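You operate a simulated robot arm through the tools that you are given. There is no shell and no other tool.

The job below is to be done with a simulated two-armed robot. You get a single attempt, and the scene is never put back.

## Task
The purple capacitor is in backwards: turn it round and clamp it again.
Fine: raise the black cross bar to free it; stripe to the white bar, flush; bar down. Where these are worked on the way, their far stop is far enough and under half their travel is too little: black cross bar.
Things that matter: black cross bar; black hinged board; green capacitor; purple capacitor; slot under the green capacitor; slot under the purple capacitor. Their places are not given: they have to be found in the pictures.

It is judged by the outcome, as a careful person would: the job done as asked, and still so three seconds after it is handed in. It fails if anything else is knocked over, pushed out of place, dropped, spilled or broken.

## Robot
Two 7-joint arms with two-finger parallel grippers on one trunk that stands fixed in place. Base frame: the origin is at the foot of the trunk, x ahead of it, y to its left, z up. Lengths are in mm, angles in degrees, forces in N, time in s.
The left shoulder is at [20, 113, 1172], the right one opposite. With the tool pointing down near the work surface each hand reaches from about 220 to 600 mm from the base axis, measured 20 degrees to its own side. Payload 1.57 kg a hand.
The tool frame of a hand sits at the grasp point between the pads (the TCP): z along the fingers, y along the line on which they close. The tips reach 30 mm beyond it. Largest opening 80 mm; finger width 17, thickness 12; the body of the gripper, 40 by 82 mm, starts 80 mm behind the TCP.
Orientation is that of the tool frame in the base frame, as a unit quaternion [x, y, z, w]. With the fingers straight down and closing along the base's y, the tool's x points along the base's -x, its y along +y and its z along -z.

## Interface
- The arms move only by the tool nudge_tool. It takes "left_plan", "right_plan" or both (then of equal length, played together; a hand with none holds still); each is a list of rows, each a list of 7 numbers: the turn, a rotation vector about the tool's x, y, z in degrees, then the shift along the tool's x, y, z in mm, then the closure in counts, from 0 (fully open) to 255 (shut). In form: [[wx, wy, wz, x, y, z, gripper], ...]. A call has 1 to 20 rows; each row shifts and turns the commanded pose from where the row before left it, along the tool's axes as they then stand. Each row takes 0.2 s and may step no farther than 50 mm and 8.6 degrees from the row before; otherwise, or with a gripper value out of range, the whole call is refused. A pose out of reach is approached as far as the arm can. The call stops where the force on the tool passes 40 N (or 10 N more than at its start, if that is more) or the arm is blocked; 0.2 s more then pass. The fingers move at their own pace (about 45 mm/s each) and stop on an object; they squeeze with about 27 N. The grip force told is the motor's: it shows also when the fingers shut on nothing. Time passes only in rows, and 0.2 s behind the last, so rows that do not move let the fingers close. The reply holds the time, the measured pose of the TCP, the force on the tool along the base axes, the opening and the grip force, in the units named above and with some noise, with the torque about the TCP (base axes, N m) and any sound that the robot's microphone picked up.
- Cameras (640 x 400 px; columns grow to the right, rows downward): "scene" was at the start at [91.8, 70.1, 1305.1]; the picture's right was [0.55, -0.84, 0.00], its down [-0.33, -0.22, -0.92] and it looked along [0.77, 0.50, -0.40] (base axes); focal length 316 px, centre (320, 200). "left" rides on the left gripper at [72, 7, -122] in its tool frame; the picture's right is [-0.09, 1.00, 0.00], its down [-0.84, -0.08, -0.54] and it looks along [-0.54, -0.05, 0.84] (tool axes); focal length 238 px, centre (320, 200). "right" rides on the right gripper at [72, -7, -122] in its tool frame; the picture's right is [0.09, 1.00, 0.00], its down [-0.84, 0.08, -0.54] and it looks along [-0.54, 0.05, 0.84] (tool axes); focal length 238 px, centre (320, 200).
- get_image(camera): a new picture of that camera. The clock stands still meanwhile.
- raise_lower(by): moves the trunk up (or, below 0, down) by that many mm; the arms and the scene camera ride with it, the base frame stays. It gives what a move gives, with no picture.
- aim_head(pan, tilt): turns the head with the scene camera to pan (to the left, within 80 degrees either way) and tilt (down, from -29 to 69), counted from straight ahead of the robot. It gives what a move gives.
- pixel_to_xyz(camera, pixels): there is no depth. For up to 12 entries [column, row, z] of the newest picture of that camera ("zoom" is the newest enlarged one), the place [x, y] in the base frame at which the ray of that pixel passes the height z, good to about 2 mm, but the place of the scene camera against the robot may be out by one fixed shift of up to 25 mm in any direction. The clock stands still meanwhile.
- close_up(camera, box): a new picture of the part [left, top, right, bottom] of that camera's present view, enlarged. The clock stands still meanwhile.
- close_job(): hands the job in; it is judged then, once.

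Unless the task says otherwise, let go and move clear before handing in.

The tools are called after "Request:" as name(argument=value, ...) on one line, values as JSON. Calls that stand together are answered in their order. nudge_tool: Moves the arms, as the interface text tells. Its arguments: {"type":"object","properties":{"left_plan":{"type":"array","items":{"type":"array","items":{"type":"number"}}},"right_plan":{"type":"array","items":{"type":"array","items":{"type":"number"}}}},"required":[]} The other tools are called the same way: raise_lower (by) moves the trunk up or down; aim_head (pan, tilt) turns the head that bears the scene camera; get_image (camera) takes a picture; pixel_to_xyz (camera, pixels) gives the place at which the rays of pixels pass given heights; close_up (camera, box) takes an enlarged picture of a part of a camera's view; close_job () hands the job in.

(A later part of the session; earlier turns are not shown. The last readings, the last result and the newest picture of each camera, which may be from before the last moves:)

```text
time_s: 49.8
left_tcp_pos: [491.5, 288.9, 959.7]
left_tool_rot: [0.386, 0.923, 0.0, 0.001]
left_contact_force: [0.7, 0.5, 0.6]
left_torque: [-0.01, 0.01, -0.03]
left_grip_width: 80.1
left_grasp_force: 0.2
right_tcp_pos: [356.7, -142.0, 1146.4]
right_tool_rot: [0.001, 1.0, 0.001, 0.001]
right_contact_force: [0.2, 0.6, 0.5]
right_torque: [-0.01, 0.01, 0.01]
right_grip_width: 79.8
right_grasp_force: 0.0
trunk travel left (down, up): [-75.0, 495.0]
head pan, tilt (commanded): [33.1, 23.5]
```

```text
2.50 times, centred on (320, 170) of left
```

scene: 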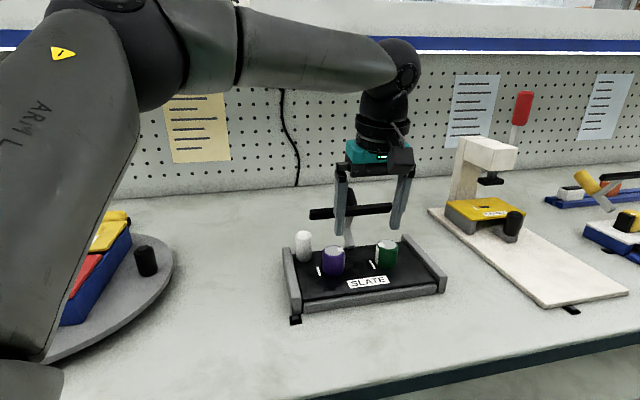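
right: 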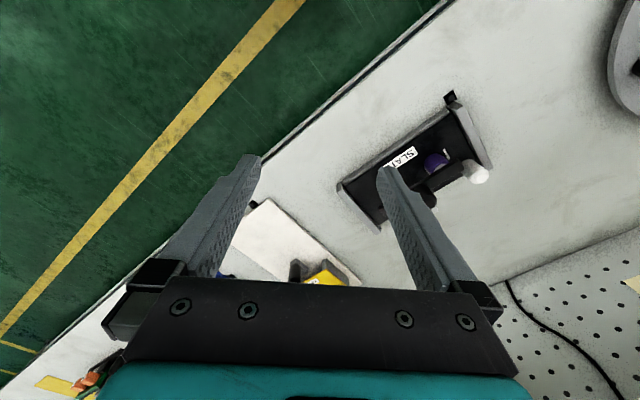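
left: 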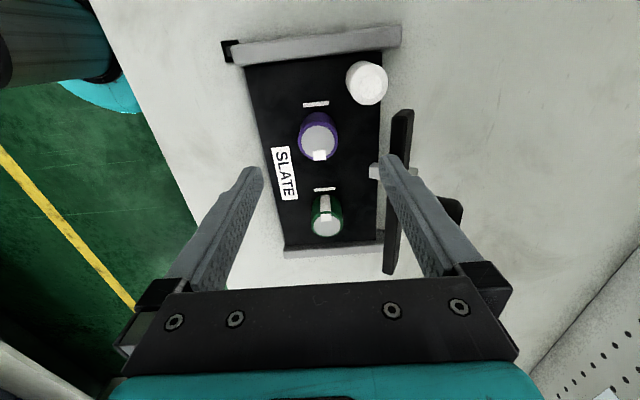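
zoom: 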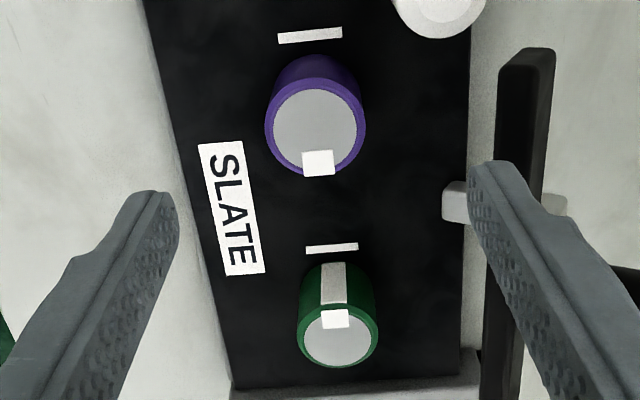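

Cap axis ≈(488.7,286.4), diameter ≈39 mm. I'll move to that axis and lower to z≈905 (tips above the cap) to refine.

Request:
nudge_tool(left_plan=[[0, 0, 0, -0.2, -3.7, 27, 0], [0, 0, 0, 0, 0, 27, 0], [0, 0, 0, 0, 0, 0, 0]])

Request:
close_up(camera="left", box=[240, 60, 400, 180])

Request:
close_up(camera="scene", box=[285, 190, 405, 290])

```text
time_s: 50.5
left_tcp_pos: [489.0, 287.7, 906.8]
left_tool_rot: [0.385, 0.923, 0.0, 0.002]
left_contact_force: [-0.9, 0.6, 7.6]
left_torque: [0.33, -0.34, 0.08]
left_grip_width: 79.7
left_grasp_force: 0.1
right_tcp_pos: [356.2, -141.6, 1145.6]
right_tool_rot: [0.0, 1.0, -0.001, 0.001]
right_contact_force: [0.3, -0.2, -1.2]
right_torque: [-0.02, 0.03, 0.0]
right_grip_width: 80.1
right_grasp_force: 0.0
trunk travel left (down, up): [-75.0, 495.0]
head pan, tilt (commanded): [33.1, 23.5]
```

```text
3.33 times, centred on (320, 120) of left
```

zoom: 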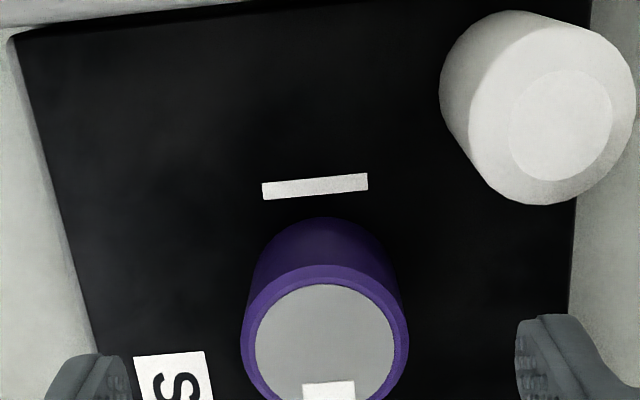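

```text
4.00 times, centred on (345, 240) of scene
```

zoom: 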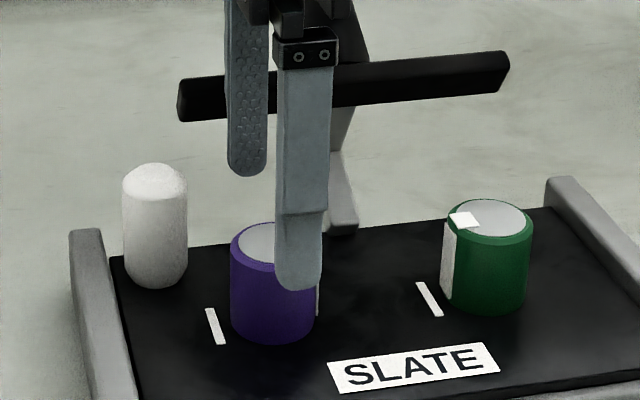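

A contact force of 7.6 N acts about 62 mm behind the TCP, so the rear finger is touching the raised bar. I'll rise right away and re-measure where the bar stands.

Request:
nudge_tool(left_plan=[[0, 0, 0, 0, 0, -20, 0], [0, 0, 0, 0, 0, -33, 0], [0, 0, 0, 0, 0, 0, 0]])

Request:
get_image(camera="left")

Request:
close_up(camera="scene", box=[285, 190, 425, 290])

```text
time_s: 51.4
left_tcp_pos: [488.3, 287.4, 959.5]
left_tool_rot: [0.385, 0.923, 0.002, 0.0]
left_contact_force: [0.5, 0.8, -0.5]
left_torque: [0.0, -0.02, 0.0]
left_grip_width: 79.9
left_grasp_force: 0.1
right_tcp_pos: [357.4, -140.5, 1145.4]
right_tool_rot: [-0.001, 1.0, 0.0, 0.0]
right_contact_force: [-0.2, 0.5, -0.2]
right_torque: [0.04, -0.01, 0.0]
right_grip_width: 79.8
right_grasp_force: 0.1
trunk travel left (down, up): [-75.0, 495.0]
head pan, tilt (commanded): [33.1, 23.5]
```

```text
taken
```

left: 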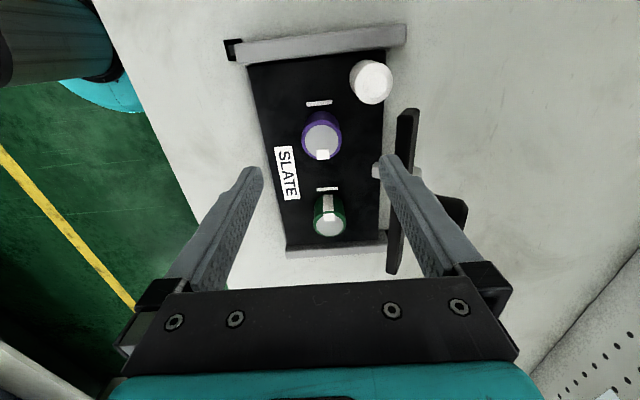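

```text
4.00 times, centred on (355, 240) of scene
```

zoom: 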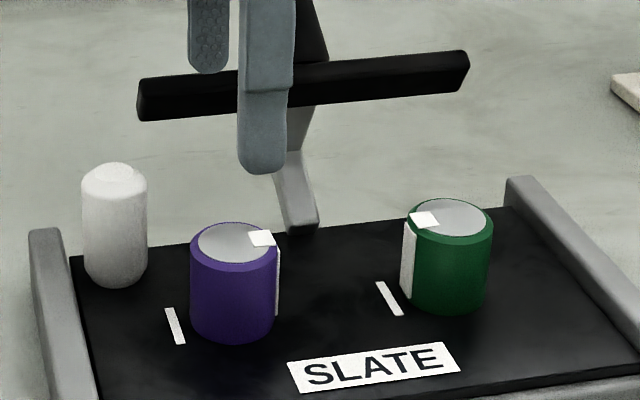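

Zooming on the bar in the left view to triangulate its left end and the knob.

Request:
close_up(camera="left", box=[350, 90, 490, 290])

Request:
close_up(camera="scene", box=[310, 190, 410, 260])

```text
2.00 times, centred on (420, 190) of left
```

zoom: 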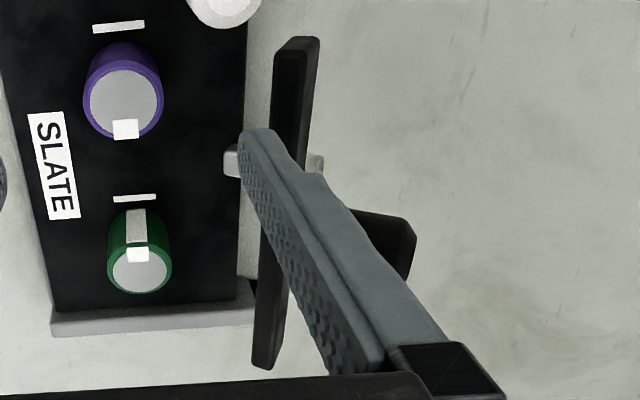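

```text
5.71 times, centred on (360, 225) of scene
```

zoom: 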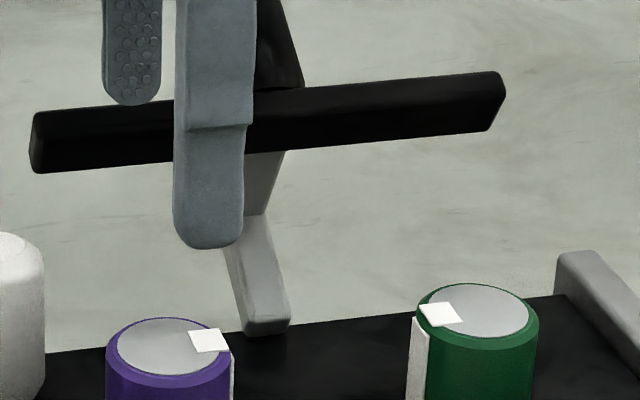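

Request:
pixel_to_xyz(camera="left", pixels=[[398.5, 115, 870], [398.5, 115, 910], [409, 109, 870], [409, 109, 910], [419, 110, 870], [419, 110, 910], [376, 170, 818], [455, 207, 910]])

Request:
pixel_to_xyz(camera="scene", pixels=[[310.1, 209.8, 870], [310.1, 209.8, 910], [310.1, 220.1, 870], [310.1, 220.1, 910], [391.5, 203, 870], [391.5, 203, 910], [345, 246, 818]])

```text
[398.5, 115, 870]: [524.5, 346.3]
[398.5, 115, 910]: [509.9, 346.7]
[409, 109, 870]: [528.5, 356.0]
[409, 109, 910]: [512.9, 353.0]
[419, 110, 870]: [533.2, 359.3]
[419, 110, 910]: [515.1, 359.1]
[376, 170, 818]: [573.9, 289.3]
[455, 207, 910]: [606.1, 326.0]
```

```text
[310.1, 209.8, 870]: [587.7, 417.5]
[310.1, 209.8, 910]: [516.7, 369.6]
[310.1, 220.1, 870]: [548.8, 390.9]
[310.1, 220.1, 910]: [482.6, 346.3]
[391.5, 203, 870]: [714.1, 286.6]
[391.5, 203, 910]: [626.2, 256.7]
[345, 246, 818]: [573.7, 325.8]
```

The bar's top edge is at b≈60, z≈913 (raised roughly 50–55°), so closing front-to-back is tight. I'll plan to grip along the board's left–right axis instead, and test in the air whether the wrist can yaw to −135° (180° away from +45°).

Request:
nudge_tool(left_plan=[[0, 0, 8.2, 0, 0, 0, 0], [0, 0, 8.2, 0, 0, 0, 0], [0, 0, 8.2, 0, 0, 0, 0], [0, 0, 8.2, 0, 0, 0, 0], [0, 0, 8.2, 0, 0, 0, 0], [0, 0, 8.2, 0, 0, 0, 0], [0, 0, 8.2, 0, 0, 0, 0], [0, 0, 8.2, 0, 0, 0, 0], [0, 0, 8.2, 0, 0, 0, 0], [0, 0, 8.2, 0, 0, 0, 0], [0, 0, 8, 0, 0, 0, 0], [0, 0, 0, 0, 0, 0, 0]])

Request:
get_image(camera="left")

```text
time_s: 54.0
left_tcp_pos: [487.8, 286.2, 958.9]
left_tool_rot: [0.925, 0.379, 0.002, 0.0]
left_contact_force: [0.3, 0.1, -0.5]
left_torque: [0.01, -0.01, 0.0]
left_grip_width: 80.0
left_grasp_force: 0.0
right_tcp_pos: [356.9, -141.9, 1145.0]
right_tool_rot: [0.0, 1.0, 0.0, 0.0]
right_contact_force: [0.1, -0.3, -0.3]
right_torque: [-0.02, -0.01, 0.04]
right_grip_width: 79.9
right_grasp_force: 0.1
trunk travel left (down, up): [-75.0, 495.0]
head pan, tilt (commanded): [33.1, 23.5]
```

```text
taken
```

left: 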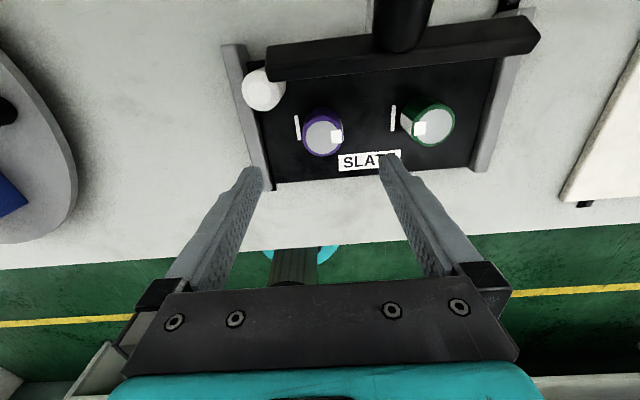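

The wrist reaches yaw −135° without trouble, so a 180° turn is possible in one go. This view also gives another measurement of the cap; zooming in.

Request:
close_up(camera="left", box=[270, 90, 390, 180])

Request:
pixel_to_xyz(camera="left", pixels=[[322, 136, 866], [297, 127, 818], [393, 118, 818], [264, 90, 877]])

```text
4.44 times, centred on (330, 135) of left
```

zoom: 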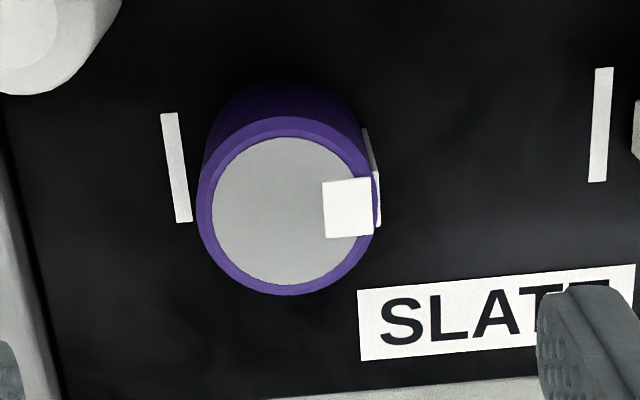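

```text
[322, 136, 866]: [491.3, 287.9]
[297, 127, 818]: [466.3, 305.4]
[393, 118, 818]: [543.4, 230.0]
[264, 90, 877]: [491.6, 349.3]
```

Request:
pixel_to_xyz(camera="zoom", pixels=[[287.5, 206, 862], [287.5, 206, 866], [287.5, 206, 870], [176, 168, 818], [600, 125, 818], [348, 208, 866], [197, 205, 866], [378, 200, 866], [280, 117, 866], [290, 295, 866]])

```text
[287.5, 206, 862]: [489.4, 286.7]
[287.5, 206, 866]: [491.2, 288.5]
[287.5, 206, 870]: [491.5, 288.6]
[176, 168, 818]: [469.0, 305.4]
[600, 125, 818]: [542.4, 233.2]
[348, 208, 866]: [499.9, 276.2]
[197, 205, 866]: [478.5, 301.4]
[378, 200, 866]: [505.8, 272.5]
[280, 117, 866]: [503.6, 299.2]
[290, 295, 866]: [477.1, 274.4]
```

The cap axis averages to about (490.2,287.3). I'll descend here at yaw −135° (fingers opening left–right of the board) down to z≈858.

Request:
nudge_tool(left_plan=[[0, 0, 0, 2.5, 0.9, 25, 0], [0, 0, 0, 0, 0, 25, 0], [0, 0, 0, 0, 0, 20, 0], [0, 0, 0, 0, 0, 0, 0]])

Request:
get_image(camera="left")

Request:
close_up(camera="scene", box=[285, 180, 425, 290])

```text
time_s: 55.0
left_tcp_pos: [491.1, 288.1, 889.0]
left_tool_rot: [0.925, 0.38, 0.0, 0.0]
left_contact_force: [0.2, -0.8, 0.3]
left_torque: [-0.03, -0.01, 0.02]
left_grip_width: 79.6
left_grasp_force: 0.1
right_tcp_pos: [356.6, -141.9, 1144.7]
right_tool_rot: [0.0, 1.0, 0.0, 0.001]
right_contact_force: [-0.3, -0.2, 0.3]
right_torque: [0.03, -0.02, -0.02]
right_grip_width: 79.8
right_grasp_force: 0.1
trunk travel left (down, up): [-75.0, 495.0]
head pan, tilt (commanded): [33.1, 23.5]
```

```text
taken
```

left: 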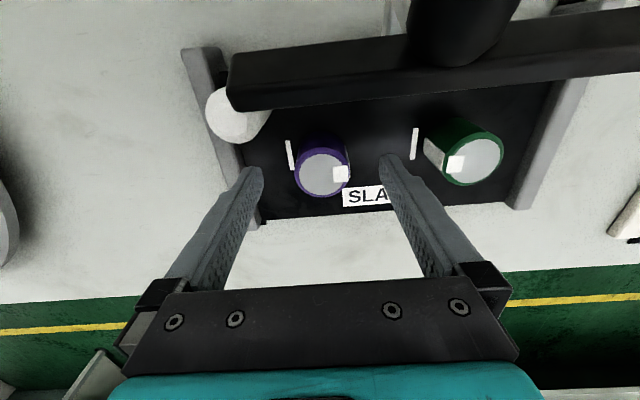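

```text
3.64 times, centred on (355, 235) of scene
```

zoom: 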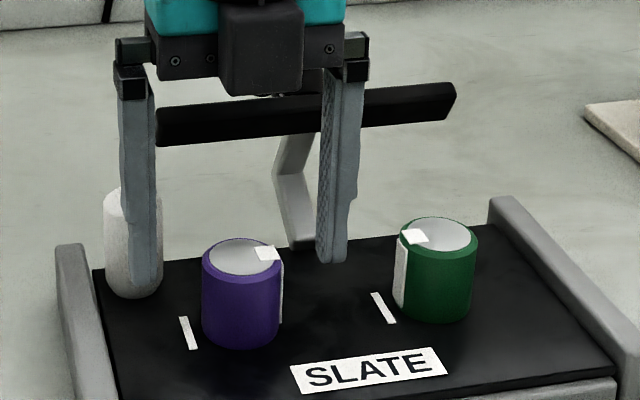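

The cap sits centred between the fingers, and the left finger passes in front of the white post. Continuing down to z≈858.

Request:
nudge_tool(left_plan=[[0, 0, 0, -0.3, -0.1, 12, 0], [0, 0, 0, -0.3, 0, 12, 0], [0, 0, 0, 0, 0, 7, 0], [0, 0, 0, 0, 0, 0, 0]])

Request:
close_up(camera="scene", box=[285, 200, 405, 290])

Request:
get_image(camera="left")

```text
time_s: 56.0
left_tcp_pos: [490.2, 287.5, 858.7]
left_tool_rot: [0.925, 0.38, 0.0, 0.0]
left_contact_force: [0.4, -0.1, -0.4]
left_torque: [-0.01, 0.01, 0.03]
left_grip_width: 80.2
left_grasp_force: 0.0
right_tcp_pos: [355.5, -141.0, 1145.2]
right_tool_rot: [0.0, 1.0, 0.0, 0.001]
right_contact_force: [0.4, 0.0, -0.2]
right_torque: [-0.01, -0.02, 0.02]
right_grip_width: 80.1
right_grasp_force: 0.1
trunk travel left (down, up): [-75.0, 495.0]
head pan, tilt (commanded): [33.1, 23.5]
```

```text
4.44 times, centred on (345, 245) of scene
```

zoom: 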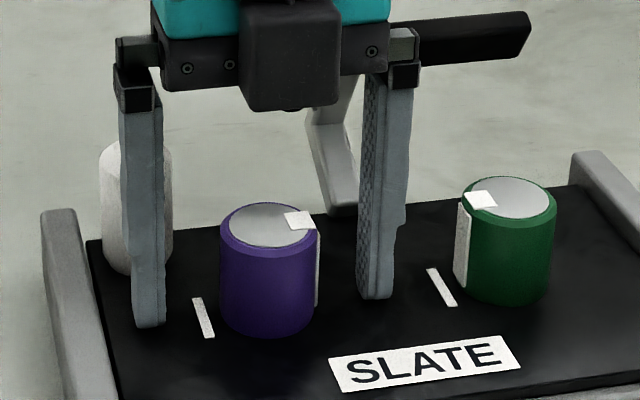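

```text
taken
```

left: 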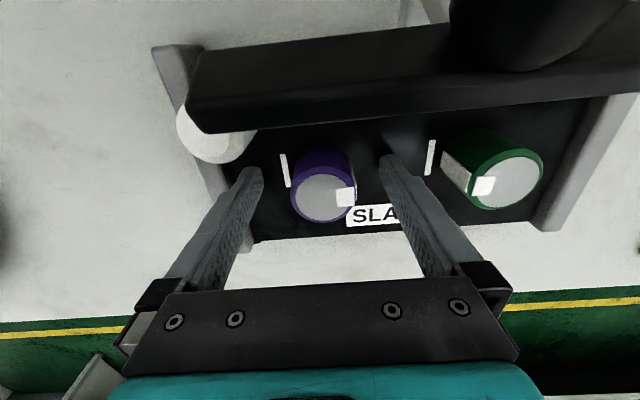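

No contact and well centred. Closing on the purple capacitor and reading the forces to check centring.

Request:
nudge_tool(left_plan=[[0, 0, 0, 0, 0, 0, 80], [0, 0, 0, 0, 0, 0, 110], [0, 0, 0, 0, 0, 0, 140], [0, 0, 0, 0, 0, 0, 255], [0, 0, 0, 0, 0, 0, 255]])

Request:
close_up(camera="scene", box=[285, 200, 405, 290])

```text
time_s: 57.1
left_tcp_pos: [489.4, 287.9, 856.9]
left_tool_rot: [0.925, 0.38, 0.0, -0.001]
left_contact_force: [1.2, -1.5, -0.3]
left_torque: [-0.07, -0.05, 0.0]
left_grip_width: 36.6
left_grasp_force: 26.9
right_tcp_pos: [357.2, -141.9, 1145.5]
right_tool_rot: [0.001, 1.0, 0.0, 0.001]
right_contact_force: [0.3, 0.5, 0.1]
right_torque: [0.0, -0.02, 0.01]
right_grip_width: 80.0
right_grasp_force: 0.1
trunk travel left (down, up): [-75.0, 495.0]
head pan, tilt (commanded): [33.1, 23.5]
```

```text
4.44 times, centred on (345, 245) of scene
```

zoom: 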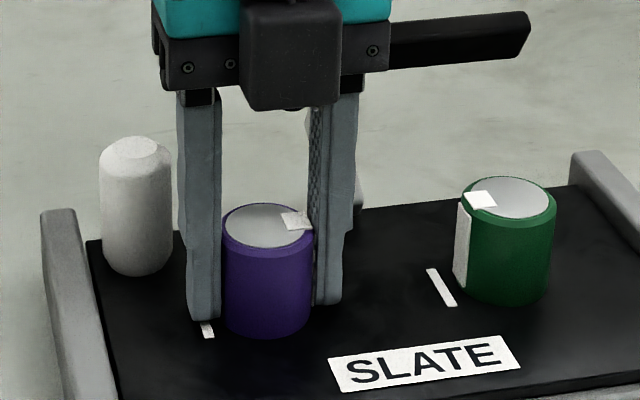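

Gripped at 36.6 mm with only ~2 N side force, so it's well centred. Lifting gently 6 mm to feel the slot.

Request:
nudge_tool(left_plan=[[0, 0, 0, 0, 0, -2, 255], [0, 0, 0, 0, 0, -2, 255], [0, 0, 0, 0, 0, -2, 255], [0, 0, 0, 0, 0, 0, 255]])

Request:
close_up(camera="scene", box=[285, 200, 405, 290])

```text
time_s: 58.1
left_tcp_pos: [491.0, 288.2, 864.4]
left_tool_rot: [0.925, 0.38, 0.001, 0.0]
left_contact_force: [1.3, -0.6, -1.4]
left_torque: [-0.07, -0.06, -0.02]
left_grip_width: 36.8
left_grasp_force: 26.3
right_tcp_pos: [357.6, -141.4, 1144.3]
right_tool_rot: [0.0, 1.0, 0.0, 0.0]
right_contact_force: [0.6, 1.3, 0.3]
right_torque: [0.0, -0.02, 0.0]
right_grip_width: 80.0
right_grasp_force: 0.1
trunk travel left (down, up): [-75.0, 495.0]
head pan, tilt (commanded): [33.1, 23.5]
```

```text
4.44 times, centred on (345, 245) of scene
```

zoom: 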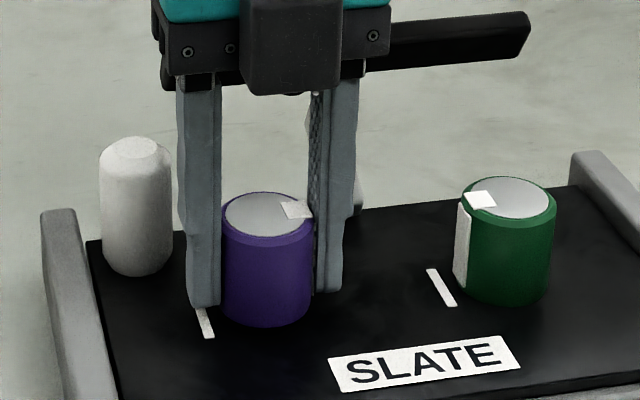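

It lifts freely (≈1.4 N) and the plate stays still. Raising it another 30 mm to clear the slot and look at it.

Request:
nudge_tool(left_plan=[[0, 0, 0, 0, 0, -6, 255], [0, 0, 0, 0, 0, -8, 255], [0, 0, 0, 0, 0, -8, 255], [0, 0, 0, 0, 0, -8, 255], [0, 0, 0, 0, 0, 0, 255]])

Request:
close_up(camera="scene", box=[285, 190, 405, 290])

Request:
get_image(camera="left")

```text
time_s: 59.4
left_tcp_pos: [490.1, 285.5, 893.8]
left_tool_rot: [0.925, 0.38, 0.001, 0.0]
left_contact_force: [-0.6, 0.5, 0.1]
left_torque: [0.0, -0.03, -0.01]
left_grip_width: 36.7
left_grasp_force: 27.0
right_tcp_pos: [355.5, -142.2, 1145.4]
right_tool_rot: [0.0, 1.0, 0.0, 0.0]
right_contact_force: [0.1, 0.7, 0.0]
right_torque: [0.01, 0.0, 0.0]
right_grip_width: 80.0
right_grasp_force: 0.0
trunk travel left (down, up): [-75.0, 495.0]
head pan, tilt (commanded): [33.1, 23.5]
```

```text
4.00 times, centred on (345, 240) of scene
```

zoom: 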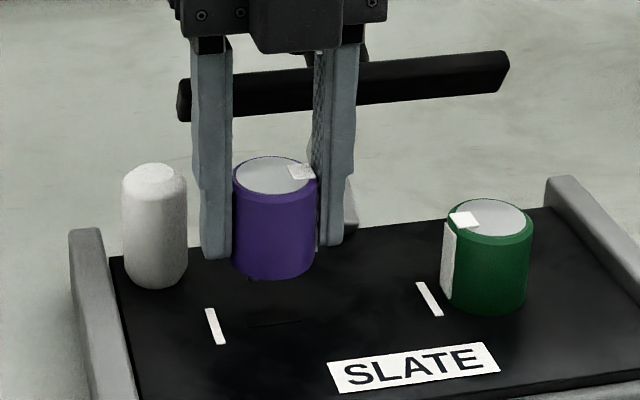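

```text
taken
```

left: 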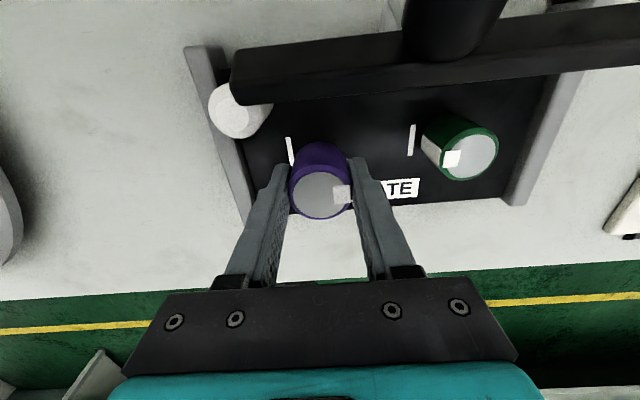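

The cap is out: I can see a thin dark slot line on the plate near (272,321) and something under the cap at (250,280). Zooming in.

Request:
close_up(camera="scene", box=[325, 245, 375, 280])

```text
11.43 times, centred on (350, 262) of scene
```

zoom: 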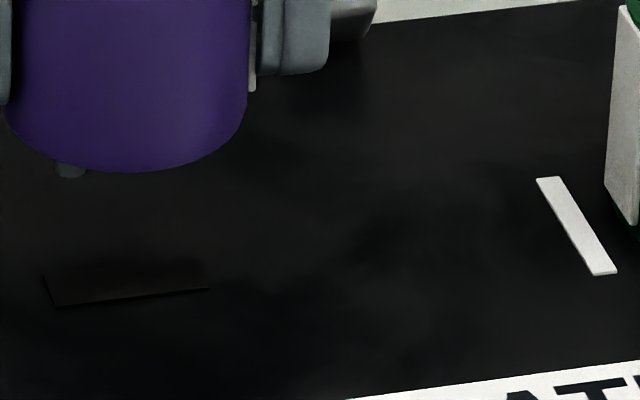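

The slot is a rectangle along the board's left–right axis, and the cap has short leads under it. Getting slot coordinates.

Request:
pixel_to_xyz(camera="zoom", pixels=[[42, 275, 818], [55, 305, 818], [208, 288, 818], [195, 258, 818], [125, 282, 818], [578, 226, 818], [548, 179, 818], [605, 272, 818]])

Request:
close_up(camera="left", box=[270, 110, 390, 230])

```text
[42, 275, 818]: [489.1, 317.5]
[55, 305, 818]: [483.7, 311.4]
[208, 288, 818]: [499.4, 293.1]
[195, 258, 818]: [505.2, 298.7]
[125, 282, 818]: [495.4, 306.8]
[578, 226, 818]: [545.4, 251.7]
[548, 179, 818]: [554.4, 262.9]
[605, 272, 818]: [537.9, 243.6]
```

```text
3.33 times, centred on (330, 170) of left
```

zoom: 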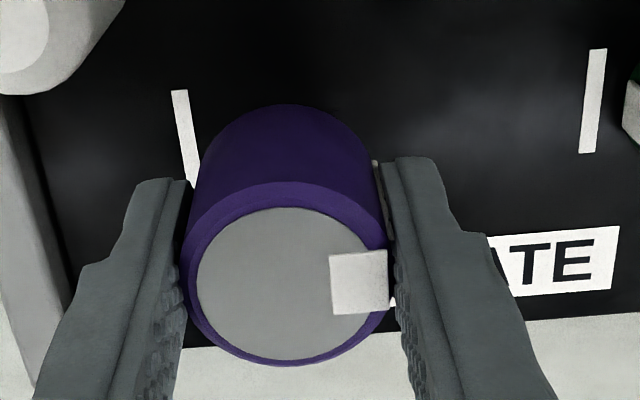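

Request:
pixel_to_xyz(camera="zoom", pixels=[[290, 275, 900], [290, 275, 903], [188, 275, 902], [392, 272, 902], [290, 365, 902], [285, 184, 902], [283, 287, 902], [360, 282, 902]])

```text
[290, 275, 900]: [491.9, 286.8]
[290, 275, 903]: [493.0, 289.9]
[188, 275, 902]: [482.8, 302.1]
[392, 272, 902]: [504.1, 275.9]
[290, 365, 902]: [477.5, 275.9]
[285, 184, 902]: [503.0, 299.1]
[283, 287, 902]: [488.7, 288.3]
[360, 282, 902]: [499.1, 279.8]
```

The cap axis matches the TCP within ~1–2 mm. I'll raise another 10 mm and rotate the capacitor in the air toward yaw +45°, a total of 180°.

Request:
nudge_tool(left_plan=[[0, 0, 0, 0, 0, -10, 255], [0, 0, -8, 0, 0, 0, 255], [0, 0, -8, 0, 0, 0, 255], [0, 0, -8, 0, 0, 0, 255], [0, 0, -8, 0, 0, 0, 255], [0, 0, -8, 0, 0, 0, 255], [0, 0, -8, 0, 0, 0, 255], [0, 0, -8, 0, 0, 0, 255], [0, 0, -8, 0, 0, 0, 255], [0, 0, -8, 0, 0, 0, 255], [0, 0, -8, 0, 0, 0, 255], [0, 0, -8, 0, 0, 0, 255], [0, 0, 0, 0, 0, 0, 255]])

Request:
close_up(camera="scene", box=[285, 180, 425, 290])

```text
time_s: 62.1
left_tcp_pos: [490.1, 287.5, 905.2]
left_tool_rot: [0.4, 0.916, 0.001, 0.0]
left_contact_force: [-0.9, 0.5, -0.2]
left_torque: [0.03, -0.01, 0.0]
left_grip_width: 36.3
left_grasp_force: 26.8
right_tcp_pos: [357.1, -142.2, 1144.4]
right_tool_rot: [0.0, 1.0, -0.001, 0.0]
right_contact_force: [-0.1, 0.1, 0.4]
right_torque: [0.01, -0.01, -0.02]
right_grip_width: 80.0
right_grasp_force: 0.0
trunk travel left (down, up): [-75.0, 495.0]
head pan, tilt (commanded): [33.1, 23.5]
```

```text
3.64 times, centred on (355, 235) of scene
```

zoom: 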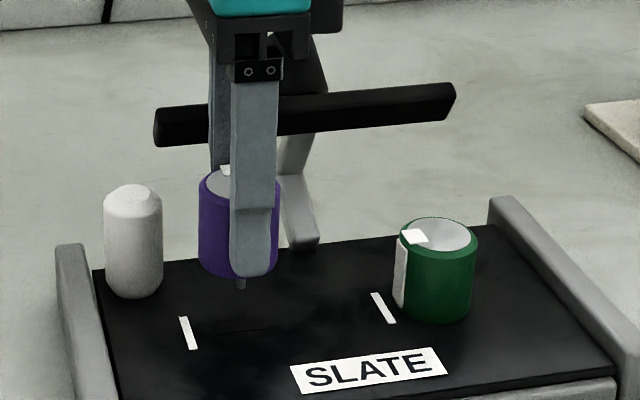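

Halfway, nothing touched. Completing the remaining 92° of rotation.

Request:
nudge_tool(left_plan=[[0, 0, -8.4, 0, 0, 0, 255], [0, 0, -8.4, 0, 0, 0, 255], [0, 0, -8.4, 0, 0, 0, 255], [0, 0, -8.4, 0, 0, 0, 255], [0, 0, -8.4, 0, 0, 0, 255], [0, 0, -8.4, 0, 0, 0, 255], [0, 0, -8.4, 0, 0, 0, 255], [0, 0, -8.4, 0, 0, 0, 255], [0, 0, -8.4, 0, 0, 0, 255], [0, 0, -8.4, 0, 0, 0, 255], [0, 0, -8, 0, 0, 0, 255], [0, 0, 0, 0, 0, 0, 255]])

Request:
get_image(camera="left")

Request:
close_up(camera="scene", box=[285, 180, 425, 290])

```text
time_s: 64.8
left_tcp_pos: [489.4, 287.1, 904.2]
left_tool_rot: [-0.381, 0.925, 0.0, 0.001]
left_contact_force: [0.5, -0.1, -0.7]
left_torque: [0.03, -0.01, 0.01]
left_grip_width: 36.3
left_grasp_force: 27.2
right_tcp_pos: [355.3, -141.8, 1145.0]
right_tool_rot: [0.0, 1.0, -0.001, 0.0]
right_contact_force: [-0.2, 0.3, -0.5]
right_torque: [0.01, 0.0, -0.02]
right_grip_width: 79.9
right_grasp_force: 0.0
trunk travel left (down, up): [-75.0, 495.0]
head pan, tilt (commanded): [33.1, 23.5]
```

```text
taken
```

left: 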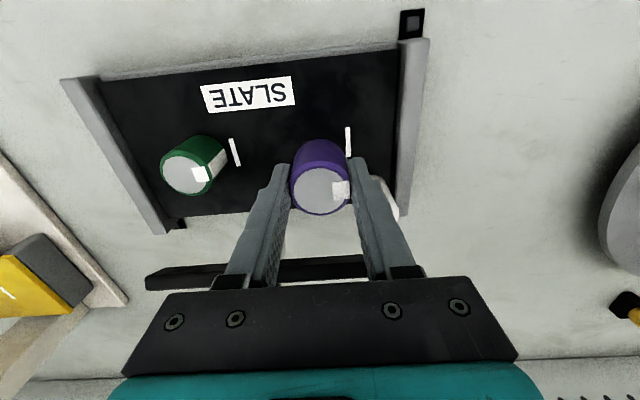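

```text
3.64 times, centred on (355, 235) of scene
```

zoom: 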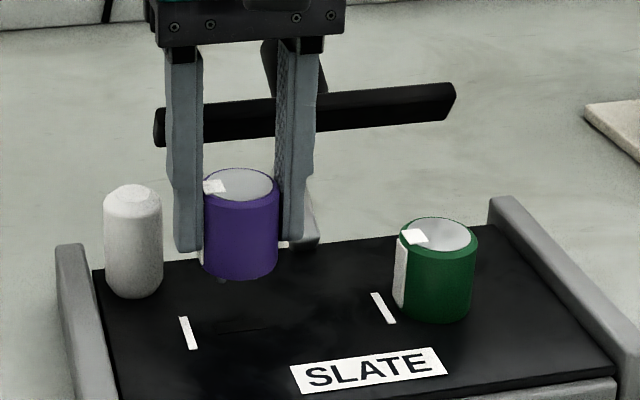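

The stripe mark now faces left toward the white bar. I'll measure the cap's position in the gripper before inserting.

Request:
close_up(camera="left", box=[260, 110, 380, 230])

Request:
close_up(camera="scene", box=[325, 235, 375, 280])

```text
3.33 times, centred on (320, 170) of left
```

zoom: 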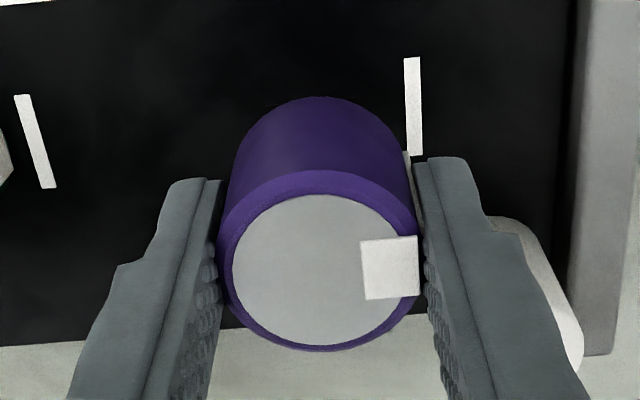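

```text
8.89 times, centred on (350, 258) of scene
```

zoom: 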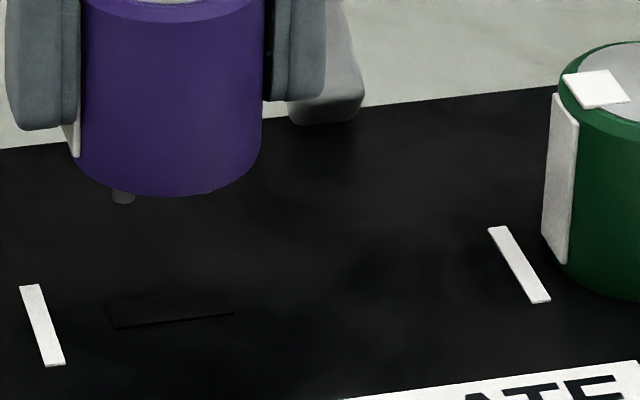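

The cap seems to have slipped ~4 mm lower in the grip (no lateral shift visible). I'll lower 27 mm so the leads hover just above the slot, and look again.

Request:
nudge_tool(left_plan=[[0, 0, 0, 0, 0.5, 9, 255], [0, 0, 0, 0, 0.5, 9, 255], [0, 0, 0, 0, 0, 9, 255], [0, 0, 0, 0, 0, 0, 255]])

Request:
close_up(camera="left", box=[260, 110, 380, 230])

Request:
close_up(camera="scene", box=[315, 235, 365, 280])

```text
time_s: 65.8
left_tcp_pos: [489.5, 288.9, 876.3]
left_tool_rot: [-0.381, 0.925, 0.0, 0.0]
left_contact_force: [0.4, -0.3, -0.6]
left_torque: [-0.01, 0.0, 0.0]
left_grip_width: 36.4
left_grasp_force: 26.4
right_tcp_pos: [357.4, -140.6, 1144.3]
right_tool_rot: [0.0, 1.0, 0.0, 0.0]
right_contact_force: [0.4, 0.1, 0.1]
right_torque: [0.0, -0.02, -0.02]
right_grip_width: 80.1
right_grasp_force: 0.1
trunk travel left (down, up): [-75.0, 495.0]
head pan, tilt (commanded): [33.1, 23.5]
```

```text
3.33 times, centred on (320, 170) of left
```

zoom: 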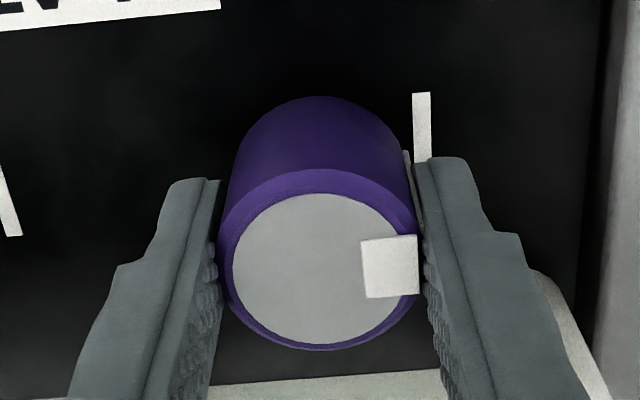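

```text
8.89 times, centred on (340, 258) of scene
```

zoom: 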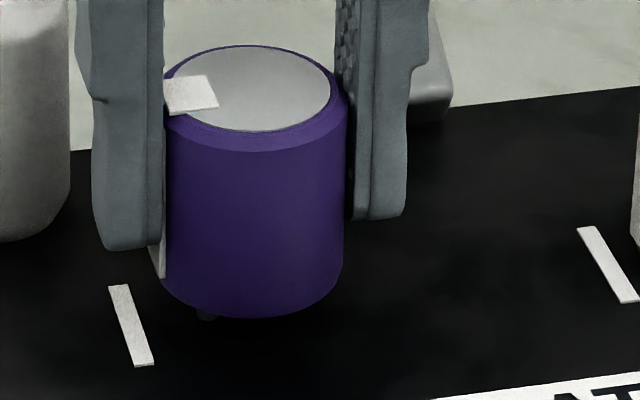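

No further slipping. In the scene the cap axis (x≈255) is ~4 zoom px left of the slot centre (x≈259), so I'll undo the small left shift. Checking the front–back alignment from the wrist view.

Request:
pixel_to_xyz(camera="scene", pixels=[[333.2, 262.7, 818], [318.7, 265.1, 818]])

Request:
close_up(camera="left", box=[270, 120, 370, 230])

Request:
pixel_to_xyz(camera="zoom", pixels=[[319, 340, 881], [319, 160, 881], [220, 250, 881], [418, 250, 881], [320, 250, 877], [320, 250, 881], [320, 250, 885]])

```text
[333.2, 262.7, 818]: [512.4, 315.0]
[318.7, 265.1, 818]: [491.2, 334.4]
```

```text
3.64 times, centred on (320, 175) of left
```

zoom: 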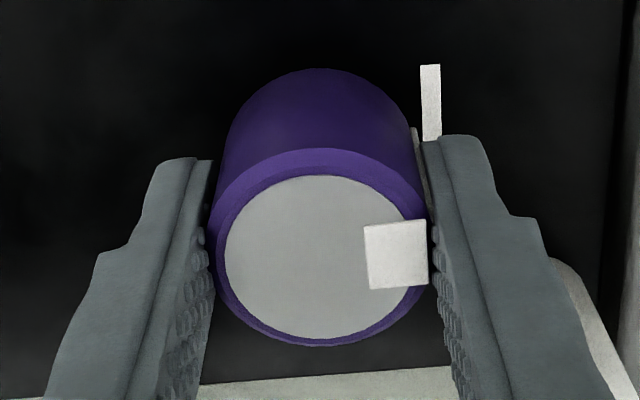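

```text
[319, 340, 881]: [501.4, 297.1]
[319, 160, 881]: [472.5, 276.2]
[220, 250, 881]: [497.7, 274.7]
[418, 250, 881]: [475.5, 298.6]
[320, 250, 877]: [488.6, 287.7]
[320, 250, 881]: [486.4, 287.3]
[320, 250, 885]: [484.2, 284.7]
```

By my own projection of the views, the cap is centred front-to-back within ~0.5 mm and sits ~5 mm lower in the grip, so it should seat at TCP z≈863. I'll correct +0.9 mm right and +0.8 mm back, then lower slowly, watching for contact.

Request:
nudge_tool(left_plan=[[0, 0, 0, -0.8, -0.9, 2, 255], [0, 0, 0, 0, 0, 1, 255], [0, 0, 0, 0, 0, 1, 255], [0, 0, 0, 0, 0, 1, 255], [0, 0, 0, 0, 0, 1, 255], [0, 0, 0, 0, 0, 1, 255], [0, 0, 0, 0, 0, 0, 255]])

Request:
close_up(camera="scene", box=[315, 235, 365, 280])

```text
time_s: 67.3
left_tcp_pos: [491.2, 287.2, 869.1]
left_tool_rot: [-0.38, 0.925, -0.001, 0.001]
left_contact_force: [0.1, -1.3, -0.3]
left_torque: [-0.07, -0.07, 0.01]
left_grip_width: 36.5
left_grasp_force: 26.5
right_tcp_pos: [357.8, -142.1, 1145.2]
right_tool_rot: [0.0, 1.0, 0.0, 0.0]
right_contact_force: [-0.1, -0.1, 0.1]
right_torque: [-0.01, -0.01, 0.02]
right_grip_width: 79.9
right_grasp_force: 0.0
trunk travel left (down, up): [-75.0, 495.0]
head pan, tilt (commanded): [33.1, 23.5]
```

```text
8.89 times, centred on (340, 258) of scene
```

zoom: 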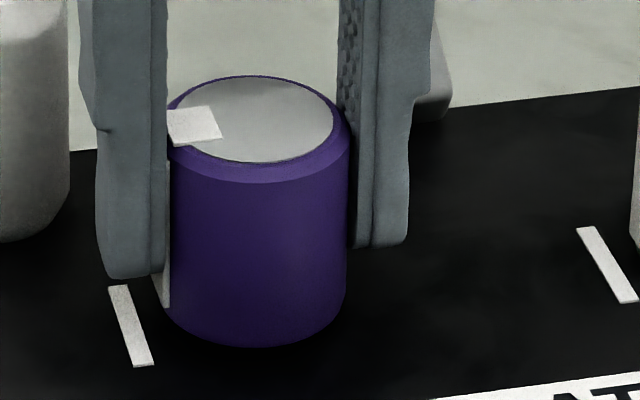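

No vertical force yet and the cap's base is about 3 mm above its seated image row. Lowering 3 mm more in small steps.

Request:
nudge_tool(left_plan=[[0, 0, 0, 0, 0, 1, 255], [0, 0, 0, 0, 0, 1, 255], [0, 0, 0, 0, 0, 1, 255], [0, 0, 0, 0, 0, 0, 255]])

Request:
close_up(camera="scene", box=[315, 235, 365, 280])

```text
time_s: 68.3
left_tcp_pos: [491.0, 288.0, 866.7]
left_tool_rot: [-0.38, 0.925, 0.001, 0.0]
left_contact_force: [2.6, -2.0, 1.1]
left_torque: [-0.09, -0.06, -0.01]
left_grip_width: 36.7
left_grasp_force: 26.7
right_tcp_pos: [356.2, -141.7, 1145.4]
right_tool_rot: [0.0, 1.0, 0.0, 0.0]
right_contact_force: [0.0, 0.7, -0.3]
right_torque: [-0.02, -0.01, -0.03]
right_grip_width: 79.8
right_grasp_force: 0.1
trunk travel left (down, up): [-75.0, 495.0]
head pan, tilt (commanded): [33.1, 23.5]
```

```text
8.89 times, centred on (340, 258) of scene
```

zoom: 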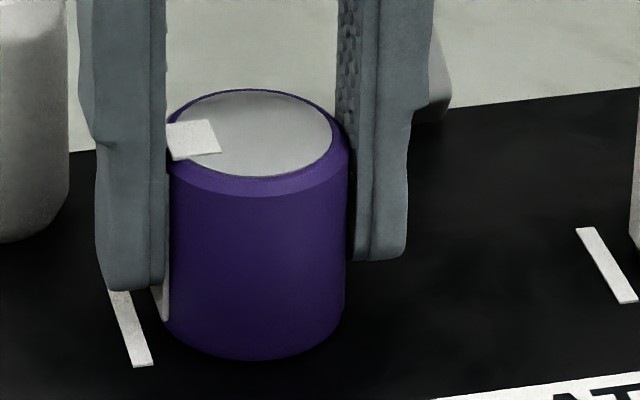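

The cap's base is now at its seated row (276) with only ~1 N up and 3 N sideways. I'll ease +0.6 mm right and press 2 mm more to confirm it is seated.

Request:
nudge_tool(left_plan=[[0, 0, 0, 0, -0.6, 0, 255], [0, 0, 0, 0, 0, 1, 255], [0, 0, 0, 0, 0, 1, 255], [0, 0, 0, 0, 0, 0, 255]])

Request:
close_up(camera="scene", box=[315, 235, 365, 280])

Request:
close_up(camera="left", box=[260, 110, 380, 230])

```text
time_s: 69.3
left_tcp_pos: [492.4, 288.2, 865.0]
left_tool_rot: [-0.38, 0.925, 0.0, 0.001]
left_contact_force: [0.6, 0.6, 5.0]
left_torque: [0.06, -0.08, -0.01]
left_grip_width: 36.3
left_grasp_force: 26.6
right_tcp_pos: [356.6, -142.0, 1144.1]
right_tool_rot: [0.0, 1.0, 0.0, 0.0]
right_contact_force: [0.6, -0.2, 0.5]
right_torque: [0.0, -0.02, -0.03]
right_grip_width: 79.9
right_grasp_force: 0.1
trunk travel left (down, up): [-75.0, 495.0]
head pan, tilt (commanded): [33.1, 23.5]
```

```text
8.89 times, centred on (340, 258) of scene
```

zoom: 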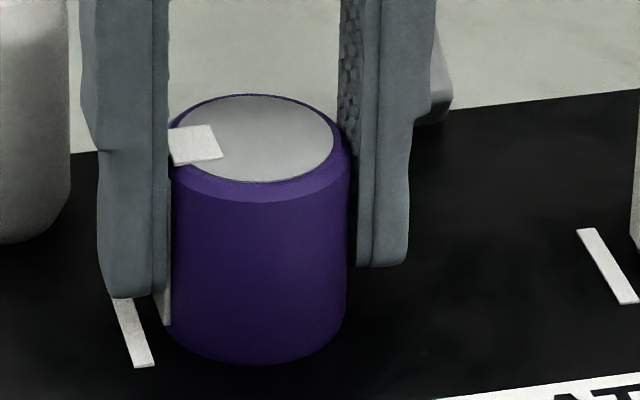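

```text
3.33 times, centred on (320, 170) of left
```

zoom: 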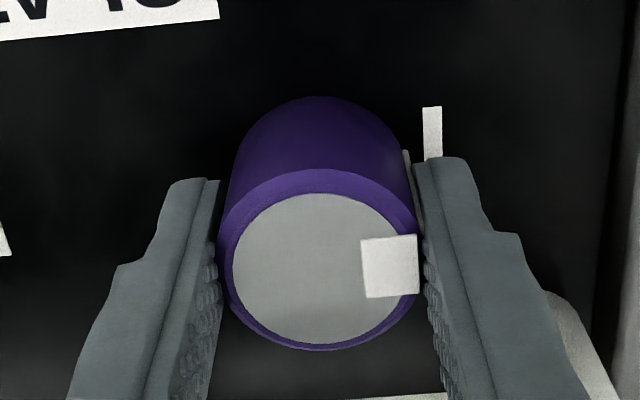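

The sideways reaction at 867–870 mm with almost no vertical force indicates the leads are inside the slot. Now 5 N upward at 865; I'll press 1.5 mm more to see if it's firmly seated.

Request:
nudge_tool(left_plan=[[0, 0, 0, 0, 0, 0.8, 255], [0, 0, 0, 0, 0, 0.8, 255], [0, 0, 0, 0, 0, 0, 255]])

Request:
close_up(camera="scene", box=[315, 235, 365, 280])

Request:
close_up(camera="left", box=[260, 110, 380, 230])

```text
time_s: 70.2
left_tcp_pos: [490.9, 287.7, 864.0]
left_tool_rot: [-0.38, 0.925, 0.0, 0.002]
left_contact_force: [-0.1, 1.6, 11.9]
left_torque: [0.21, 0.07, -0.06]
left_grip_width: 36.5
left_grasp_force: 26.7
right_tcp_pos: [355.8, -140.4, 1145.2]
right_tool_rot: [0.0, 1.0, -0.001, -0.001]
right_contact_force: [0.2, -0.5, -0.2]
right_torque: [0.01, -0.01, 0.01]
right_grip_width: 79.9
right_grasp_force: 0.0
trunk travel left (down, up): [-75.0, 495.0]
head pan, tilt (commanded): [33.1, 23.5]
```

```text
8.89 times, centred on (340, 258) of scene
```

zoom: 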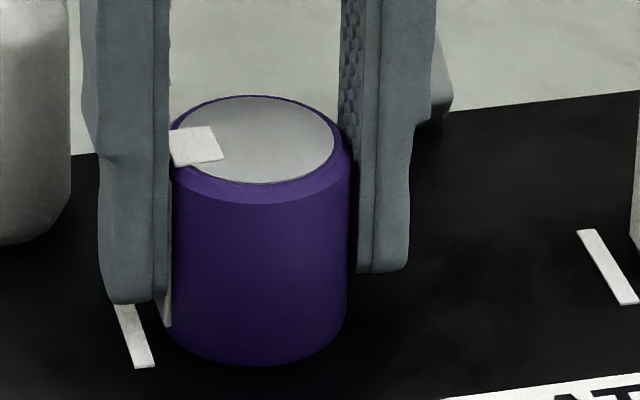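

```text
3.33 times, centred on (320, 170) of left
```

zoom: 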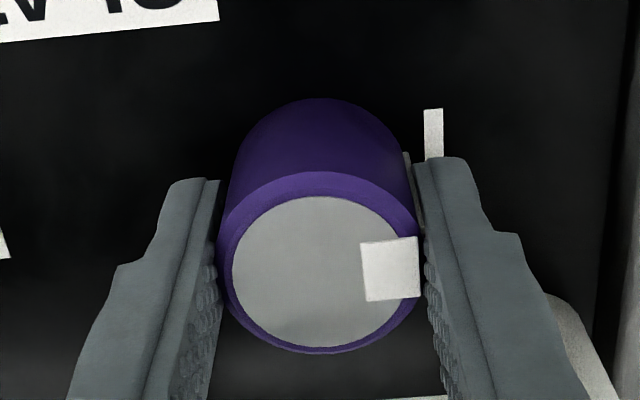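

The force rose stiffly to 12 N: a hard stop. To be sure the leads are in the slot (not standing on the plate), I'll unload vertically and nudge front/back to feel the slot walls.

Request:
nudge_tool(left_plan=[[0, 0, 0, 0, 0, -1.2, 255], [0, 0, 0, 0, 0, -1.2, 255], [0, 0, 0, -1, 0, 0, 255], [0, 0, 0, -1, 0, 0, 255], [0, 0, 0, 0, 0, 0, 255]])

```text
time_s: 71.3
left_tcp_pos: [492.2, 287.3, 865.6]
left_tool_rot: [-0.379, 0.925, 0.0, -0.001]
left_contact_force: [-5.3, -5.6, -2.7]
left_torque: [-0.2, 0.26, -0.08]
left_grip_width: 36.5
left_grasp_force: 27.2
right_tcp_pos: [356.1, -141.5, 1144.3]
right_tool_rot: [0.0, 1.0, 0.0, 0.001]
right_contact_force: [-0.1, 0.1, 0.6]
right_torque: [-0.01, 0.01, 0.0]
right_grip_width: 79.8
right_grasp_force: 0.0
trunk travel left (down, up): [-75.0, 495.0]
head pan, tilt (commanded): [33.1, 23.5]
```

A −7.7 N reaction with no downward load, acting ~43 mm below the TCP, proves the leads are inside the slot against its back wall. Now I'll probe the front side.

Request:
nudge_tool(left_plan=[[0, 0, 0, 1, 0, 0, 255], [0, 0, 0, 1, 0, 0, 255], [0, 0, 0, 1, 0, 0, 255], [0, 0, 0, 1, 0, 0, 255], [0, 0, 0, 0, 0, 0, 255]])

```text
time_s: 72.5
left_tcp_pos: [489.4, 286.5, 864.4]
left_tool_rot: [-0.38, 0.925, 0.0, 0.0]
left_contact_force: [-1.0, 0.7, -0.3]
left_torque: [-0.01, -0.02, -0.02]
left_grip_width: 36.1
left_grasp_force: 26.8
right_tcp_pos: [356.5, -141.6, 1145.1]
right_tool_rot: [0.0, 1.0, 0.0, 0.001]
right_contact_force: [-0.2, 0.2, 0.0]
right_torque: [0.01, 0.0, -0.01]
right_grip_width: 80.0
right_grasp_force: 0.1
trunk travel left (down, up): [-75.0, 495.0]
head pan, tilt (commanded): [33.1, 23.5]
```

Free here, so the slot centre is about where I am now. Pressing down again to seat it flush.

Request:
nudge_tool(left_plan=[[0, 0, 0, 0, 0, 1, 255], [0, 0, 0, 0, 0, 1, 255], [0, 0, 0, 0, 0, 0, 255]])

Request:
close_up(camera="scene", box=[315, 235, 365, 280])

```text
time_s: 73.3
left_tcp_pos: [490.4, 286.0, 864.7]
left_tool_rot: [-0.38, 0.925, -0.001, 0.002]
left_contact_force: [1.1, 1.6, 4.1]
left_torque: [0.11, -0.06, -0.04]
left_grip_width: 36.6
left_grasp_force: 26.7
right_tcp_pos: [356.8, -141.2, 1144.6]
right_tool_rot: [0.001, 1.0, 0.0, 0.0]
right_contact_force: [0.7, -0.3, -1.0]
right_torque: [0.02, 0.0, -0.01]
right_grip_width: 79.9
right_grasp_force: 0.0
trunk travel left (down, up): [-75.0, 495.0]
head pan, tilt (commanded): [33.1, 23.5]
```

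```text
8.89 times, centred on (340, 258) of scene
```

zoom: 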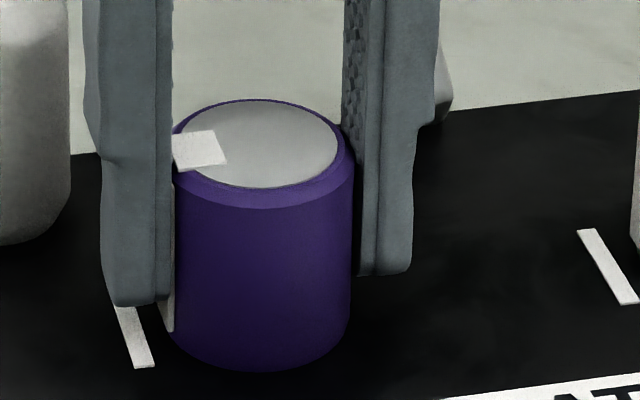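

Seated against a hard stop (~864.7). A slight forward-wall force (≈2 N) suggests I'm about 1 mm too far forward; I'll centre by +1 mm back and press once more to ~10 N.

Request:
nudge_tool(left_plan=[[0, 0, 0, -0.5, 0, -1, 255], [0, 0, 0, -0.5, 0, 0, 255], [0, 0, 0, 0, 0, 1, 255], [0, 0, 0, 0, 0, 1, 255], [0, 0, 0, 0, 0, 0, 255]])

Request:
close_up(camera="scene", box=[315, 235, 365, 280])

```text
time_s: 74.5
left_tcp_pos: [491.3, 286.8, 864.0]
left_tool_rot: [-0.38, 0.925, -0.001, 0.002]
left_contact_force: [-0.6, -0.1, 6.5]
left_torque: [0.1, 0.02, 0.01]
left_grip_width: 36.5
left_grasp_force: 27.5
right_tcp_pos: [356.8, -141.7, 1145.4]
right_tool_rot: [0.0, 1.0, 0.0, 0.0]
right_contact_force: [-0.5, -0.4, -0.1]
right_torque: [0.02, -0.02, 0.01]
right_grip_width: 80.1
right_grasp_force: 0.1
trunk travel left (down, up): [-75.0, 495.0]
head pan, tilt (commanded): [33.1, 23.5]
```

```text
8.89 times, centred on (340, 258) of scene
```

zoom: 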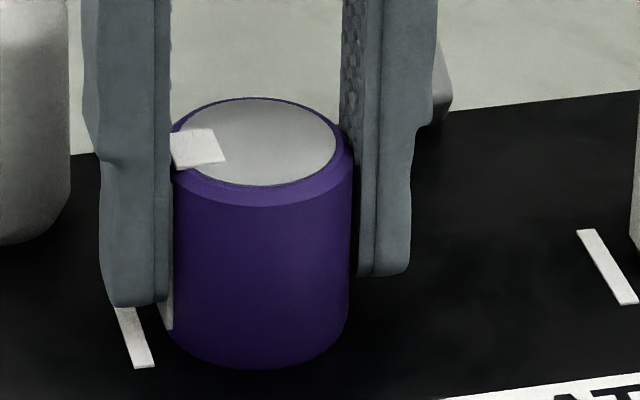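

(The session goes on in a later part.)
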